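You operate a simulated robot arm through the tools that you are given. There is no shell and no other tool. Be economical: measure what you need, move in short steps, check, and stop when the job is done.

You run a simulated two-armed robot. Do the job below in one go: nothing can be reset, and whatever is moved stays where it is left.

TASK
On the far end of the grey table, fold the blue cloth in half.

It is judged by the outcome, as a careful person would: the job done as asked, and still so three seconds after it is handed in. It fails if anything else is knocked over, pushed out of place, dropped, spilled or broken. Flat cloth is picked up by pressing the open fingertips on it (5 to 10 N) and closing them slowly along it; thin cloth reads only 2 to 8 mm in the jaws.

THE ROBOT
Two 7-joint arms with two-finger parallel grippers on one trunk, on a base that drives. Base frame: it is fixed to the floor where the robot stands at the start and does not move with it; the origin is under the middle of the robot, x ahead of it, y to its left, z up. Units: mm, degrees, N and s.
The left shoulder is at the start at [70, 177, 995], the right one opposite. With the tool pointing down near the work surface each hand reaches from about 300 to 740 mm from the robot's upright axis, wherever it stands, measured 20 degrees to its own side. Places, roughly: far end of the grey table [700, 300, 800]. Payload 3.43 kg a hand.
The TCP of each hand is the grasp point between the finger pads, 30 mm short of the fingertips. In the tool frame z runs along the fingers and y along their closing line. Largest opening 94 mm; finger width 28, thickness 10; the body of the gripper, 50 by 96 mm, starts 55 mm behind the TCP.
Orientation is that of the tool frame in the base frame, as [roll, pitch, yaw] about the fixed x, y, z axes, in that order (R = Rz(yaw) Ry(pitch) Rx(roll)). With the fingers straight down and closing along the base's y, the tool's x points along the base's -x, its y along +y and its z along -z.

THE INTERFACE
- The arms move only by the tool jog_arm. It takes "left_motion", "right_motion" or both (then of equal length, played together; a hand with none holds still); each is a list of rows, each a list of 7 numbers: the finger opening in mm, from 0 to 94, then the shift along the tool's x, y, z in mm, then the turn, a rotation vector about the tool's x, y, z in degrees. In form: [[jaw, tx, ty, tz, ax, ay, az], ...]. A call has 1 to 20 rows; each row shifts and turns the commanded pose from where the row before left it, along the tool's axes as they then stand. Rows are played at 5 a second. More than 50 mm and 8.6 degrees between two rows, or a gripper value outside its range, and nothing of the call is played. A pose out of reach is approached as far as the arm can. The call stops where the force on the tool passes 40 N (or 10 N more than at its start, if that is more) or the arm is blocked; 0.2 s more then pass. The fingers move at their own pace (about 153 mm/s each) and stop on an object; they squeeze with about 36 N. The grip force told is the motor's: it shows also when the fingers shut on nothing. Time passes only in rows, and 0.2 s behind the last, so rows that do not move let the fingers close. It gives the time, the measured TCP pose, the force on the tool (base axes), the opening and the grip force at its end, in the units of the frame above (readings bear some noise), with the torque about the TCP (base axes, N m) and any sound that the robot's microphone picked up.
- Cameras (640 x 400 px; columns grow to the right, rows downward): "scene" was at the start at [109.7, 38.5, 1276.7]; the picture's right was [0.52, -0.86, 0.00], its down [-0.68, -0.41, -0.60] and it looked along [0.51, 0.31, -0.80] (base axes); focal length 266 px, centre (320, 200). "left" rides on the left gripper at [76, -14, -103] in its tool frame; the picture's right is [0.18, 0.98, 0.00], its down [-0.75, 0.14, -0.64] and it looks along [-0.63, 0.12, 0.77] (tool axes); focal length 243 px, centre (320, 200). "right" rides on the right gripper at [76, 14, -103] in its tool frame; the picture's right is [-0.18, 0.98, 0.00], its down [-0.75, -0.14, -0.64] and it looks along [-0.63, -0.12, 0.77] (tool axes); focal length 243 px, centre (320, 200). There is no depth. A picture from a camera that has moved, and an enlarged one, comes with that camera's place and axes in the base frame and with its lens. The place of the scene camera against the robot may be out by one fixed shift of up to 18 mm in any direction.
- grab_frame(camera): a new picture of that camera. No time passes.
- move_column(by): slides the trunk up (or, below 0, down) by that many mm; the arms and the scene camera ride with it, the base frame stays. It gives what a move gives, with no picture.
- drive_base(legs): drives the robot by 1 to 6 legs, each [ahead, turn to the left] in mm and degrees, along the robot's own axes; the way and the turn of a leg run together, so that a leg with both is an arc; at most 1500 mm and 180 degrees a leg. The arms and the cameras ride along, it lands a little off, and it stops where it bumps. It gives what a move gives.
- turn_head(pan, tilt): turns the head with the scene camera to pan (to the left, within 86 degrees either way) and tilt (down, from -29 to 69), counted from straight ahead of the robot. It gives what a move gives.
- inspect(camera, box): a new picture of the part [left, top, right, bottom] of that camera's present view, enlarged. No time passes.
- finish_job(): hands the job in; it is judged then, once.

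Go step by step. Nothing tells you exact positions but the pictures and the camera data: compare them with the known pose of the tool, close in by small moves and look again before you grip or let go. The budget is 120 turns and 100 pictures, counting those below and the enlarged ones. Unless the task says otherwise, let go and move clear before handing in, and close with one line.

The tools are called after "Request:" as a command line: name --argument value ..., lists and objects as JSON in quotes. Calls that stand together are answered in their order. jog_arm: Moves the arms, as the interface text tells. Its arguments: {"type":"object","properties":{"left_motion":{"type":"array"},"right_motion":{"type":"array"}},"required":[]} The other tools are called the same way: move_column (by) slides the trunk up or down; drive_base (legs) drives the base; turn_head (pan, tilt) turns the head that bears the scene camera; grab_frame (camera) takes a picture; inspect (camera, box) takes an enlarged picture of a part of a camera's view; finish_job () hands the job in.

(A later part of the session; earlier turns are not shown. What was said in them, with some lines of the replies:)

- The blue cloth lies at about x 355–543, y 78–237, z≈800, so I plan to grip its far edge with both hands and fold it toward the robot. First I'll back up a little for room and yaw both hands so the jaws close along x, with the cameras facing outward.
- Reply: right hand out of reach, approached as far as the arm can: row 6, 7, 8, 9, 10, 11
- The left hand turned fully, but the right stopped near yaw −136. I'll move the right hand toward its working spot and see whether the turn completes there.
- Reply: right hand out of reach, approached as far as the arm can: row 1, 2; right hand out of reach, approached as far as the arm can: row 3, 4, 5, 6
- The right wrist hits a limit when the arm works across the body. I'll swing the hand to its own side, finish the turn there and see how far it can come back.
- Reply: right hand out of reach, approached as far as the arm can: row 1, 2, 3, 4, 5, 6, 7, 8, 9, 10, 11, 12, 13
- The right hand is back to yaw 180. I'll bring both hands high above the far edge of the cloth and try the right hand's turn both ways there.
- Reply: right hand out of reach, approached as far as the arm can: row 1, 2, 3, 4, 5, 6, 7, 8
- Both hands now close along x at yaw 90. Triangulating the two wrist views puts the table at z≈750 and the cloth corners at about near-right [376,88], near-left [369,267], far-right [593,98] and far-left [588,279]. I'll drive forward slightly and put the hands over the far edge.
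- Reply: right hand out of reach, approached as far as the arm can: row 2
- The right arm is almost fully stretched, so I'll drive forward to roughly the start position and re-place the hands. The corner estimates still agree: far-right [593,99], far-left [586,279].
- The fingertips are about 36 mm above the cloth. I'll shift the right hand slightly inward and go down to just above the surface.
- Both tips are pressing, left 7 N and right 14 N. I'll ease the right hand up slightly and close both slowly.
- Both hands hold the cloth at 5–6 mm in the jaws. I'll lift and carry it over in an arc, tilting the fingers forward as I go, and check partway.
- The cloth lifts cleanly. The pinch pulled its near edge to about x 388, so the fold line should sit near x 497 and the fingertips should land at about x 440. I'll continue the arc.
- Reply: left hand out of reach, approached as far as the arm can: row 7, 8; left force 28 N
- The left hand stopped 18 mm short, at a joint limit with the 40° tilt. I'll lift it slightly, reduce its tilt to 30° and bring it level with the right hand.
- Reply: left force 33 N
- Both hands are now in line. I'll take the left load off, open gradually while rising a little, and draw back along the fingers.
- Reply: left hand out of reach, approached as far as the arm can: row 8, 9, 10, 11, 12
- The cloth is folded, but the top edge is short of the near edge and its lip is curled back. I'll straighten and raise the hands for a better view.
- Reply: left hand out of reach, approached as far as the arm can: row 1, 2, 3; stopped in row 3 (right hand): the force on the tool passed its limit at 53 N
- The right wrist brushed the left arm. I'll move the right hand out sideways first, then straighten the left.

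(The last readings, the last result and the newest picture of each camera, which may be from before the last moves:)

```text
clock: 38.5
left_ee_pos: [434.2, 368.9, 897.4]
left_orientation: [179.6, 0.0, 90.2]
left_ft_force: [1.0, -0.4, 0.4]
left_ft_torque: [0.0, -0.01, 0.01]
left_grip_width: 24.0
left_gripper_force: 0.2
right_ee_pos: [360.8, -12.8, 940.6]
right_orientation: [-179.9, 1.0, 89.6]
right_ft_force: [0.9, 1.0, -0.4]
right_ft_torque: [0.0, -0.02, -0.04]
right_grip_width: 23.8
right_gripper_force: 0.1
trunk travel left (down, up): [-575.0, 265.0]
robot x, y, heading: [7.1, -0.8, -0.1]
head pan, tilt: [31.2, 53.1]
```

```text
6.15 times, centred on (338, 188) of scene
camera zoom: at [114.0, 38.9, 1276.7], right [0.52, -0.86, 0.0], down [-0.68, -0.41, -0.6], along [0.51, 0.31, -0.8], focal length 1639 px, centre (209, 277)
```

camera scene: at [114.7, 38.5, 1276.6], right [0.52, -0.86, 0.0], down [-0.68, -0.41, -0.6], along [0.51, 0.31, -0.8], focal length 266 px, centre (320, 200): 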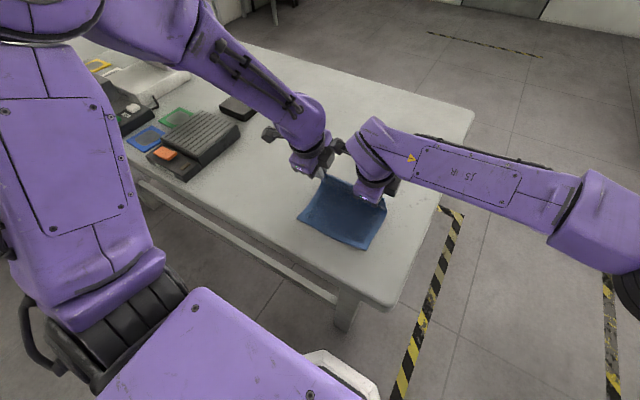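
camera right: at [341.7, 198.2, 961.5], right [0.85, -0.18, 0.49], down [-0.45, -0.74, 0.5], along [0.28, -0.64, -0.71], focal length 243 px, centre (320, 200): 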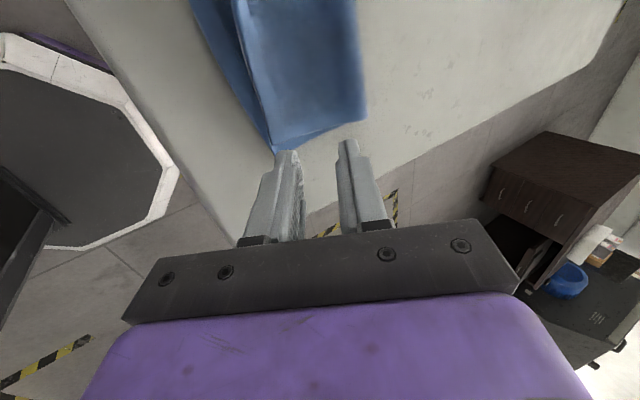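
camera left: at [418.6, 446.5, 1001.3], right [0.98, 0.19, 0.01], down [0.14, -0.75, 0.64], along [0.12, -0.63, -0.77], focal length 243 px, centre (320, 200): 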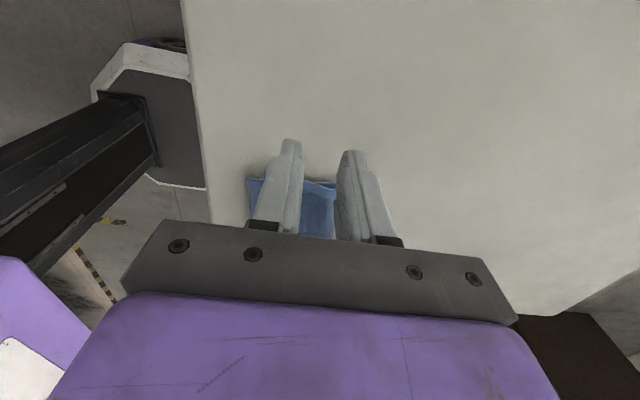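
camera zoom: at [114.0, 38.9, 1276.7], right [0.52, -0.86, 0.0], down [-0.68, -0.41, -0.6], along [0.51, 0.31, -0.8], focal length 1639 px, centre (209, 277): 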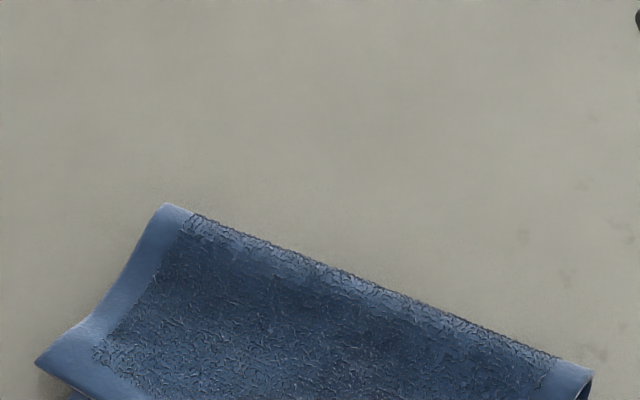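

Request:
inspect --camera "scene" --box '[290, 180, 386, 260]'

```text
5.00 times, centred on (338, 220) of scene
camera zoom: at [114.0, 38.9, 1276.7], right [0.52, -0.86, 0.0], down [-0.68, -0.41, -0.6], along [0.51, 0.31, -0.8], focal length 1332 px, centre (230, 100)
```

zoom: 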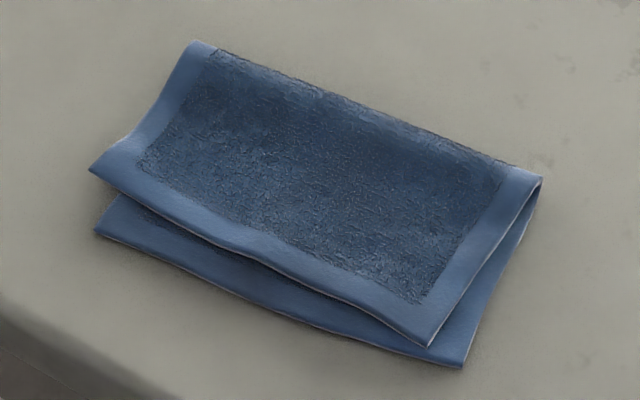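

The fold looks good, with the top edge a little skewed against the bottom one. I'll take one clearer view with the left wrist camera to measure the mismatch.

Request:
jog_arm --left_motion '[[24, -20, 45, -20, 0, 0, 0], [24, -20, 45, -20, 0, 0, 0], [24, 0, 30, 0, 0, 0, 0], [24, 0, 0, 0, 0, 0, 0], [24, 0, 0, 0, 0, 0, 0]]'

Request:
inspect --camera "left" --box '[80, 40, 400, 240]'

Request:
inspect --camera "scene" --box '[290, 180, 386, 260]'

```text
refused: row 1 steps farther than a row can; nothing moved
```

```text
2.00 times, centred on (240, 140) of left
camera zoom: at [418.6, 446.5, 1001.3], right [0.98, 0.19, 0.01], down [0.14, -0.75, 0.64], along [0.12, -0.63, -0.77], focal length 485 px, centre (480, 320)
```

zoom: 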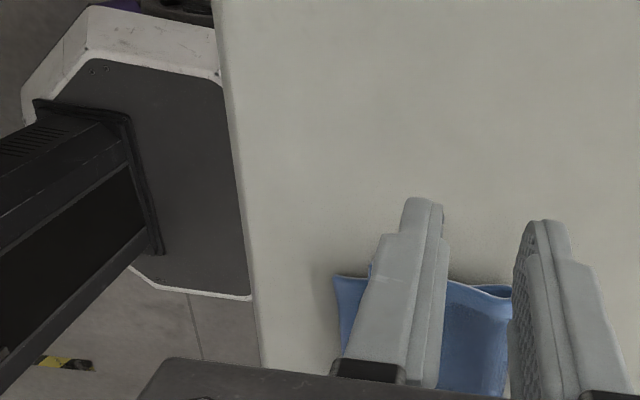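

```text
5.00 times, centred on (338, 220) of scene
camera zoom: at [114.0, 38.9, 1276.7], right [0.52, -0.86, 0.0], down [-0.68, -0.41, -0.6], along [0.51, 0.31, -0.8], focal length 1332 px, centre (230, 100)
```

zoom: 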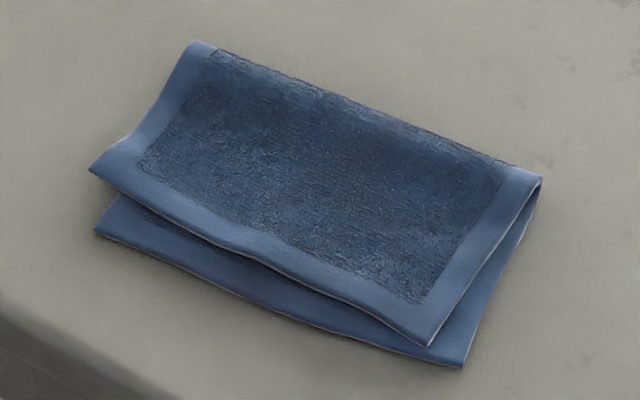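

Request:
jog_arm --left_motion '[[24, -15, 35, -20, 0, 0, 0], [24, -15, 35, -20, 0, 0, 0], [24, -15, 30, -20, 0, 0, 0], [24, 0, 0, 0, 0, 0, 0]]'

Request:
inspect --camera "left" --box '[80, 40, 400, 240]'

```text
clock: 39.5
left_ee_pos: [533.8, 323.7, 957.6]
left_orientation: [179.8, 0.0, 90.1]
left_ft_force: [-0.1, -1.1, 0.0]
left_ft_torque: [-0.02, -0.02, 0.02]
left_grip_width: 24.0
left_gripper_force: 0.0
right_ee_pos: [359.1, -13.4, 940.0]
right_orientation: [-179.9, 0.9, 89.6]
right_ft_force: [0.4, 0.7, -0.4]
right_ft_torque: [-0.05, 0.01, 0.02]
right_grip_width: 24.1
right_gripper_force: 0.0
trunk travel left (down, up): [-575.0, 265.0]
robot x, y, heading: [0.3, -0.4, 0.0]
head pan, tilt: [31.2, 53.1]
```

```text
2.00 times, centred on (240, 140) of left
camera zoom: at [519.3, 400.7, 1062.4], right [0.98, 0.19, 0.01], down [0.14, -0.75, 0.64], along [0.12, -0.63, -0.76], focal length 485 px, centre (480, 320)
```

zoom: 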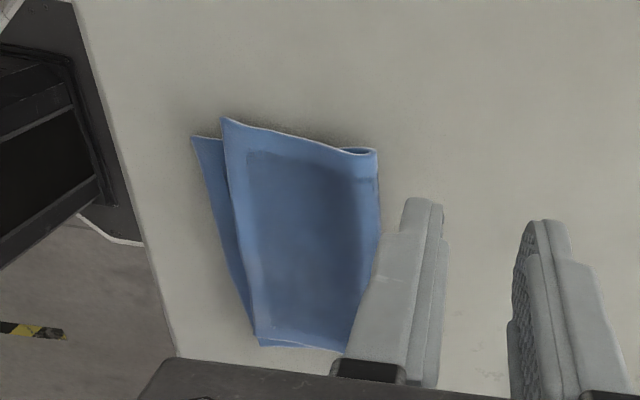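

The top layer sits about 22 mm in x and 17 mm in y off at the left near corner, and close at the right. I'll correct it by lightly pinching only the overhanging part of the top layer at that corner, starting by moving above it.

Request:
jog_arm --left_motion '[[20, -9.2, -25.8, 25, 0, 0, 0], [20, -9.2, -25.8, 25, 0, 0, 0], [20, -9.2, -25.8, 25, 0, 0, 0], [20, -9.2, -25.8, 25, 0, 0, 0], [20, -9.2, -25.8, 25, 0, 0, 0], [20, 0, 0, 25, 0, 0, 0], [20, 0, 0, 0, 0, 0, 0]]'

Request:
grab_frame --camera "left"

```text
clock: 41.1
left_ee_pos: [402.8, 276.4, 811.8]
left_orientation: [179.7, 0.1, 90.1]
left_ft_force: [-0.5, 0.0, 0.5]
left_ft_torque: [0.01, -0.01, 0.0]
left_grip_width: 20.1
left_gripper_force: 0.1
right_ee_pos: [359.9, -14.9, 941.8]
right_orientation: [179.9, 0.8, 89.7]
right_ft_force: [0.1, -0.5, -0.4]
right_ft_torque: [-0.01, 0.0, 0.02]
right_grip_width: 23.9
right_gripper_force: 0.1
trunk travel left (down, up): [-575.0, 265.0]
robot x, y, heading: [2.8, -0.6, 0.0]
head pan, tilt: [31.2, 53.1]
```

```text
65 pictures are left
camera left: at [387.2, 353.3, 914.9], right [0.98, 0.19, 0.01], down [0.14, -0.75, 0.64], along [0.12, -0.63, -0.77], focal length 243 px, centre (320, 200)
```

left: 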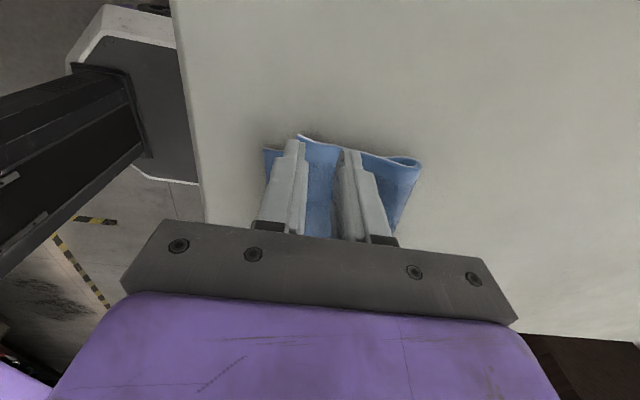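

Request:
jog_arm --left_motion '[[20, 0, 4, 12, 0, 0, 0], [20, 0, 0, 12, 0, 0, 0], [20, 0, 0, 2.5, 0, 0, 0], [20, 0, 0, 1.5, 0, 0, 0], [20, 0, 0, 0, 0, 0, 0]]'

Request:
grab_frame --camera "left"

```text
clock: 42.3
left_ee_pos: [407.5, 277.0, 783.6]
left_orientation: [179.6, 0.0, 90.0]
left_ft_force: [0.8, 2.9, 18.3]
left_ft_torque: [-0.16, -0.05, 0.01]
left_grip_width: 19.9
left_gripper_force: 0.0
right_ee_pos: [358.6, -14.0, 941.5]
right_orientation: [-180.0, 0.8, 89.6]
right_ft_force: [-0.6, -0.1, 0.2]
right_ft_torque: [-0.01, 0.0, 0.0]
right_grip_width: 23.9
right_gripper_force: 0.1
trunk travel left (down, up): [-575.0, 265.0]
robot x, y, heading: [0.5, 0.7, -0.1]
head pan, tilt: [31.2, 53.1]
```

```text
64 pictures are left
camera left: at [392.1, 353.1, 887.6], right [0.98, 0.19, 0.01], down [0.14, -0.75, 0.64], along [0.13, -0.63, -0.77], focal length 243 px, centre (320, 200)
```

left: 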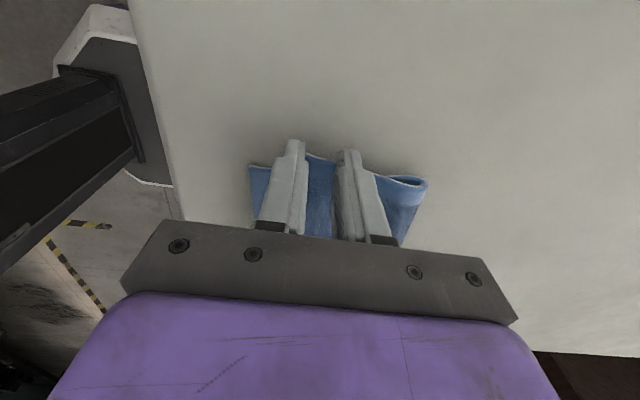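

Request:
jog_arm --left_motion '[[20, 0, 0, -0.9, 0, 0, 0], [18, 0, 0, 0, 0, 0, 0], [16, 0, 0, 0, 0, 0, 0], [14, 0, 0, 0, 0, 0, 0], [12, 0, 0, 0, 0, 0, 0], [10, 0, 0, 0, 0, 0, 0], [8, 0, 0, 0, 0, 0, 0], [6, 0, 0, 0, 0, 0, 0], [4, 0, 0, 0, 0, 0, 0], [2, 0, 0, 0, 0, 0, 0], [0, 0, 0, 0, 0, 0, 0], [0, 0, 0, 0, 0, 0, 0], [0, 0, 0, 0, 0, 0, 0]]'

Request:
grab_frame --camera "left"

Request:
inspect --camera "scene" --box '[270, 160, 390, 260]'

```text
clock: 45.1
left_ee_pos: [406.0, 276.7, 783.7]
left_orientation: [179.6, -0.1, 90.1]
left_ft_force: [0.7, 0.1, 16.8]
left_ft_torque: [-0.23, -0.04, 0.03]
left_grip_width: 3.4
left_gripper_force: 36.0
right_ee_pos: [358.8, -14.1, 941.3]
right_orientation: [-180.0, 0.9, 89.6]
right_ft_force: [-0.2, -0.5, 0.4]
right_ft_torque: [0.02, 0.01, 0.02]
right_grip_width: 24.4
right_gripper_force: 0.1
trunk travel left (down, up): [-575.0, 265.0]
robot x, y, heading: [3.1, 0.4, -0.1]
head pan, tilt: [31.2, 53.1]
```

```text
63 pictures are left
camera left: at [391.6, 353.1, 887.6], right [0.98, 0.19, 0.01], down [0.14, -0.75, 0.64], along [0.12, -0.63, -0.77], focal length 243 px, centre (320, 200)
```

left: 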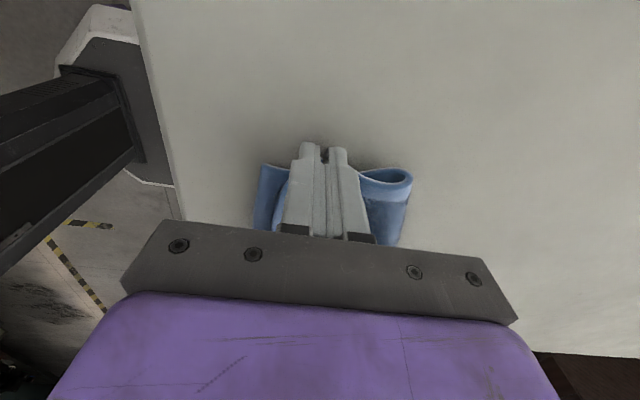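

```text
4.00 times, centred on (330, 210) of scene
camera zoom: at [112.4, 37.3, 1276.9], right [0.52, -0.86, 0.0], down [-0.68, -0.41, -0.6], along [0.52, 0.31, -0.8], focal length 1066 px, centre (280, 160)
```

zoom: 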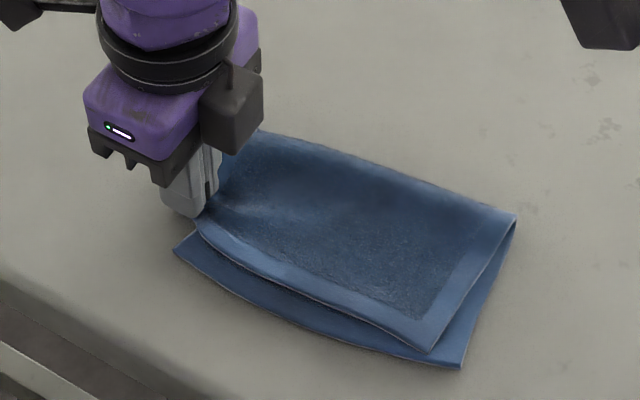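

Request:
jog_arm --left_motion '[[0, 0, 0, -7, 0, 0, 0], [0, 0, 0, -7, 0, 0, 0], [0, 0, 0, -4, 0, 0, 0], [0, 0, 0, 0, 0, 0, 0]]'

Request:
inspect --camera "left" --box '[200, 100, 440, 250]'

Request:
inspect --camera "scene" --box '[270, 160, 390, 260]'

```text
clock: 46.1
left_ee_pos: [406.8, 278.0, 801.0]
left_orientation: [179.7, 0.0, 90.1]
left_ft_force: [-0.4, -0.6, 0.4]
left_ft_torque: [0.01, -0.01, 0.02]
left_grip_width: 3.5
left_gripper_force: 35.8
right_ee_pos: [359.1, -13.7, 939.6]
right_orientation: [-179.9, 0.9, 89.5]
right_ft_force: [-0.1, -0.5, -0.6]
right_ft_torque: [-0.01, 0.0, -0.01]
right_grip_width: 24.2
right_gripper_force: 0.2
trunk travel left (down, up): [-575.0, 265.0]
robot x, y, heading: [5.8, 4.1, -0.1]
head pan, tilt: [31.2, 53.1]
```

```text
2.67 times, centred on (320, 175) of left
camera zoom: at [392.6, 354.2, 905.2], right [0.98, 0.19, 0.01], down [0.14, -0.75, 0.64], along [0.12, -0.63, -0.77], focal length 647 px, centre (320, 267)
```

zoom: 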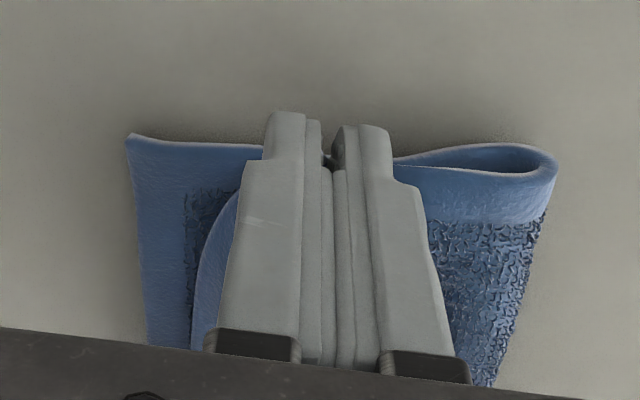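

```text
4.00 times, centred on (330, 210) of scene
camera zoom: at [113.9, 38.3, 1276.7], right [0.52, -0.86, 0.0], down [-0.68, -0.41, -0.6], along [0.51, 0.31, -0.8], focal length 1066 px, centre (280, 160)
```

zoom: 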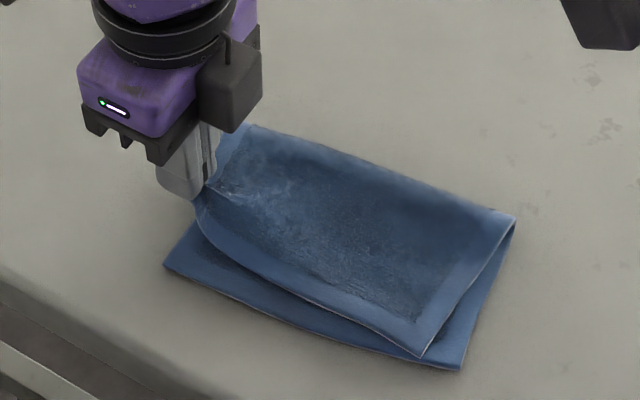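

Only the top layer is held. I'll shift it toward the bottom corner, by about −23 in x and −15 in y, and lower it.

Request:
jog_arm --left_motion '[[0, -5, -7.7, 0, 0, 0, 0], [0, -5, -7.7, 0, 0, 0, 0], [0, -5, -7.7, 0, 0, 0, 0], [0, 0, 0, 7, 0, 0, 0], [0, 0, 0, 6, 0, 0, 0], [0, 0, 0, 0, 0, 0, 0]]'

Request:
inspect --camera "left" --box '[200, 100, 440, 250]'

Request:
inspect --camera "scene" --box '[270, 160, 390, 260]'

```text
clock: 47.5
left_ee_pos: [384.3, 260.5, 787.0]
left_orientation: [179.6, 0.0, 90.1]
left_ft_force: [0.1, 0.6, 2.3]
left_ft_torque: [0.01, 0.01, -0.03]
left_grip_width: 2.9
left_gripper_force: 36.2
right_ee_pos: [360.0, -13.5, 940.7]
right_orientation: [-179.9, 0.8, 89.6]
right_ft_force: [0.1, -0.9, -0.2]
right_ft_torque: [0.0, -0.04, -0.01]
right_grip_width: 23.9
right_gripper_force: 0.0
trunk travel left (down, up): [-575.0, 265.0]
robot x, y, heading: [1.7, -1.7, -0.0]
head pan, tilt: [31.2, 53.1]
```

```text
2.67 times, centred on (320, 175) of left
camera zoom: at [369.8, 338.3, 891.5], right [0.98, 0.19, 0.01], down [0.14, -0.75, 0.64], along [0.12, -0.63, -0.77], focal length 647 px, centre (320, 267)
```

zoom: 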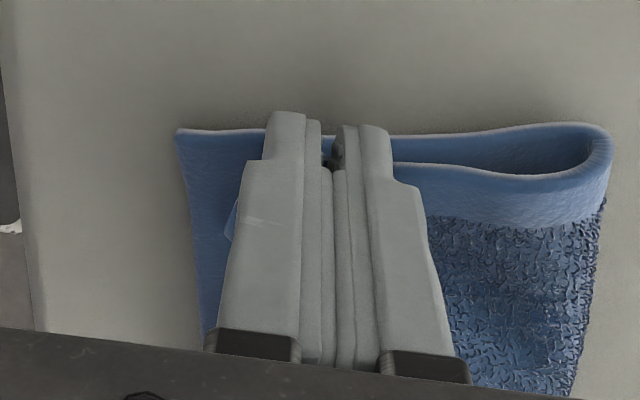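

```text
4.00 times, centred on (330, 210) of scene
camera zoom: at [113.8, 38.4, 1276.7], right [0.52, -0.86, 0.0], down [-0.68, -0.41, -0.6], along [0.51, 0.31, -0.8], focal length 1066 px, centre (280, 160)
```

zoom: 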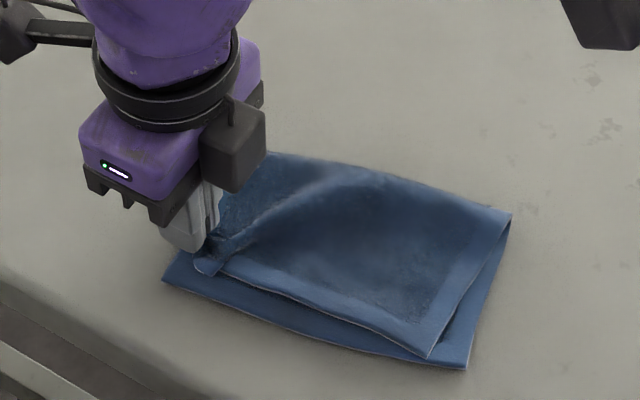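

Request:
jog_arm --left_motion '[[0, 3, -3, 0, 0, 0, 0], [0, 3, -3, 0, 0, 0, 0], [4, 0, 0, 0, 0, 0, 0], [8, 0, 0, 0, 0, 0, 0], [12, 0, 0, 0, 0, 0, 0], [18, 0, 0, 0, 0, 0, 0], [18, 0, 0, -5, 0, 0, 0], [18, 0, 0, -10, 0, 0, 0], [18, 0, 0, -30, 0, 0, 0], [18, 15, 40, -20, 0, 0, 0], [18, 15, 40, -20, 0, 0, 0], [18, 15, 40, -20, 0, 0, 0], [18, 0, 30, -20, 0, 0, 0], [18, 0, 0, -20, 0, 0, 0]]'

Request:
inspect --camera "left" --box '[80, 40, 400, 240]'

Request:
inspect --camera "scene" --box '[290, 180, 386, 260]'

```text
clock: 50.5
left_ee_pos: [528.0, 312.1, 935.3]
left_orientation: [179.5, 0.1, 90.1]
left_ft_force: [-0.8, 0.0, -0.2]
left_ft_torque: [0.0, 0.0, -0.01]
left_grip_width: 18.1
left_gripper_force: 0.0
right_ee_pos: [360.3, -13.5, 942.6]
right_orientation: [-180.0, 0.9, 89.6]
right_ft_force: [-0.3, -0.3, 0.0]
right_ft_torque: [0.0, -0.03, -0.02]
right_grip_width: 24.2
right_gripper_force: 0.1
trunk travel left (down, up): [-575.0, 265.0]
robot x, y, heading: [2.9, 0.8, -0.1]
head pan, tilt: [31.2, 53.1]
```

```text
2.00 times, centred on (240, 140) of left
camera zoom: at [513.1, 389.6, 1039.3], right [0.98, 0.19, 0.01], down [0.14, -0.75, 0.64], along [0.12, -0.63, -0.77], focal length 485 px, centre (480, 320)
```

zoom: 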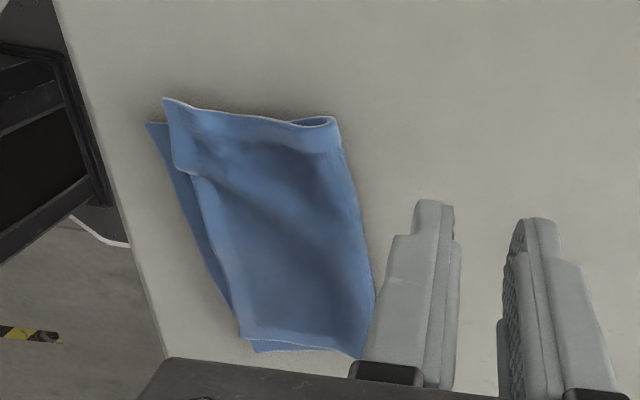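

```text
5.00 times, centred on (338, 220) of scene
camera zoom: at [112.5, 38.7, 1276.8], right [0.52, -0.86, 0.0], down [-0.68, -0.41, -0.6], along [0.52, 0.31, -0.8], focal length 1332 px, centre (230, 100)
```

zoom: 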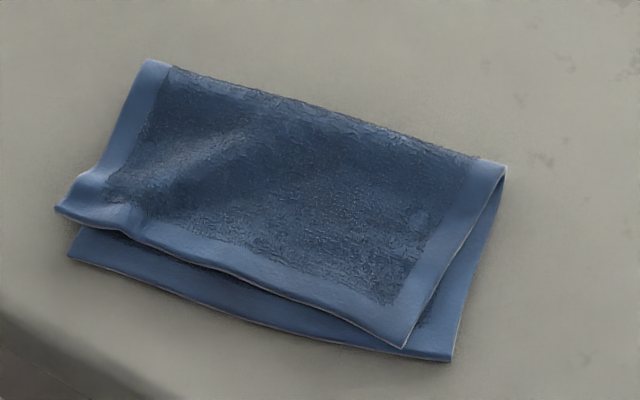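

The cloth lies folded in half toward the robot, with its free edges within about 20 mm of each other. Nothing else appears disturbed and both hands are open and clear, so I'm handing it in.

Request:
finish_job

```text
The job is handed in.
```

The blue cloth is folded in half on the table and handed in. Its free edges are about 15–20 mm out of line at one corner, a slight diagonal wrinkle remains there, and both hands are open and clear.
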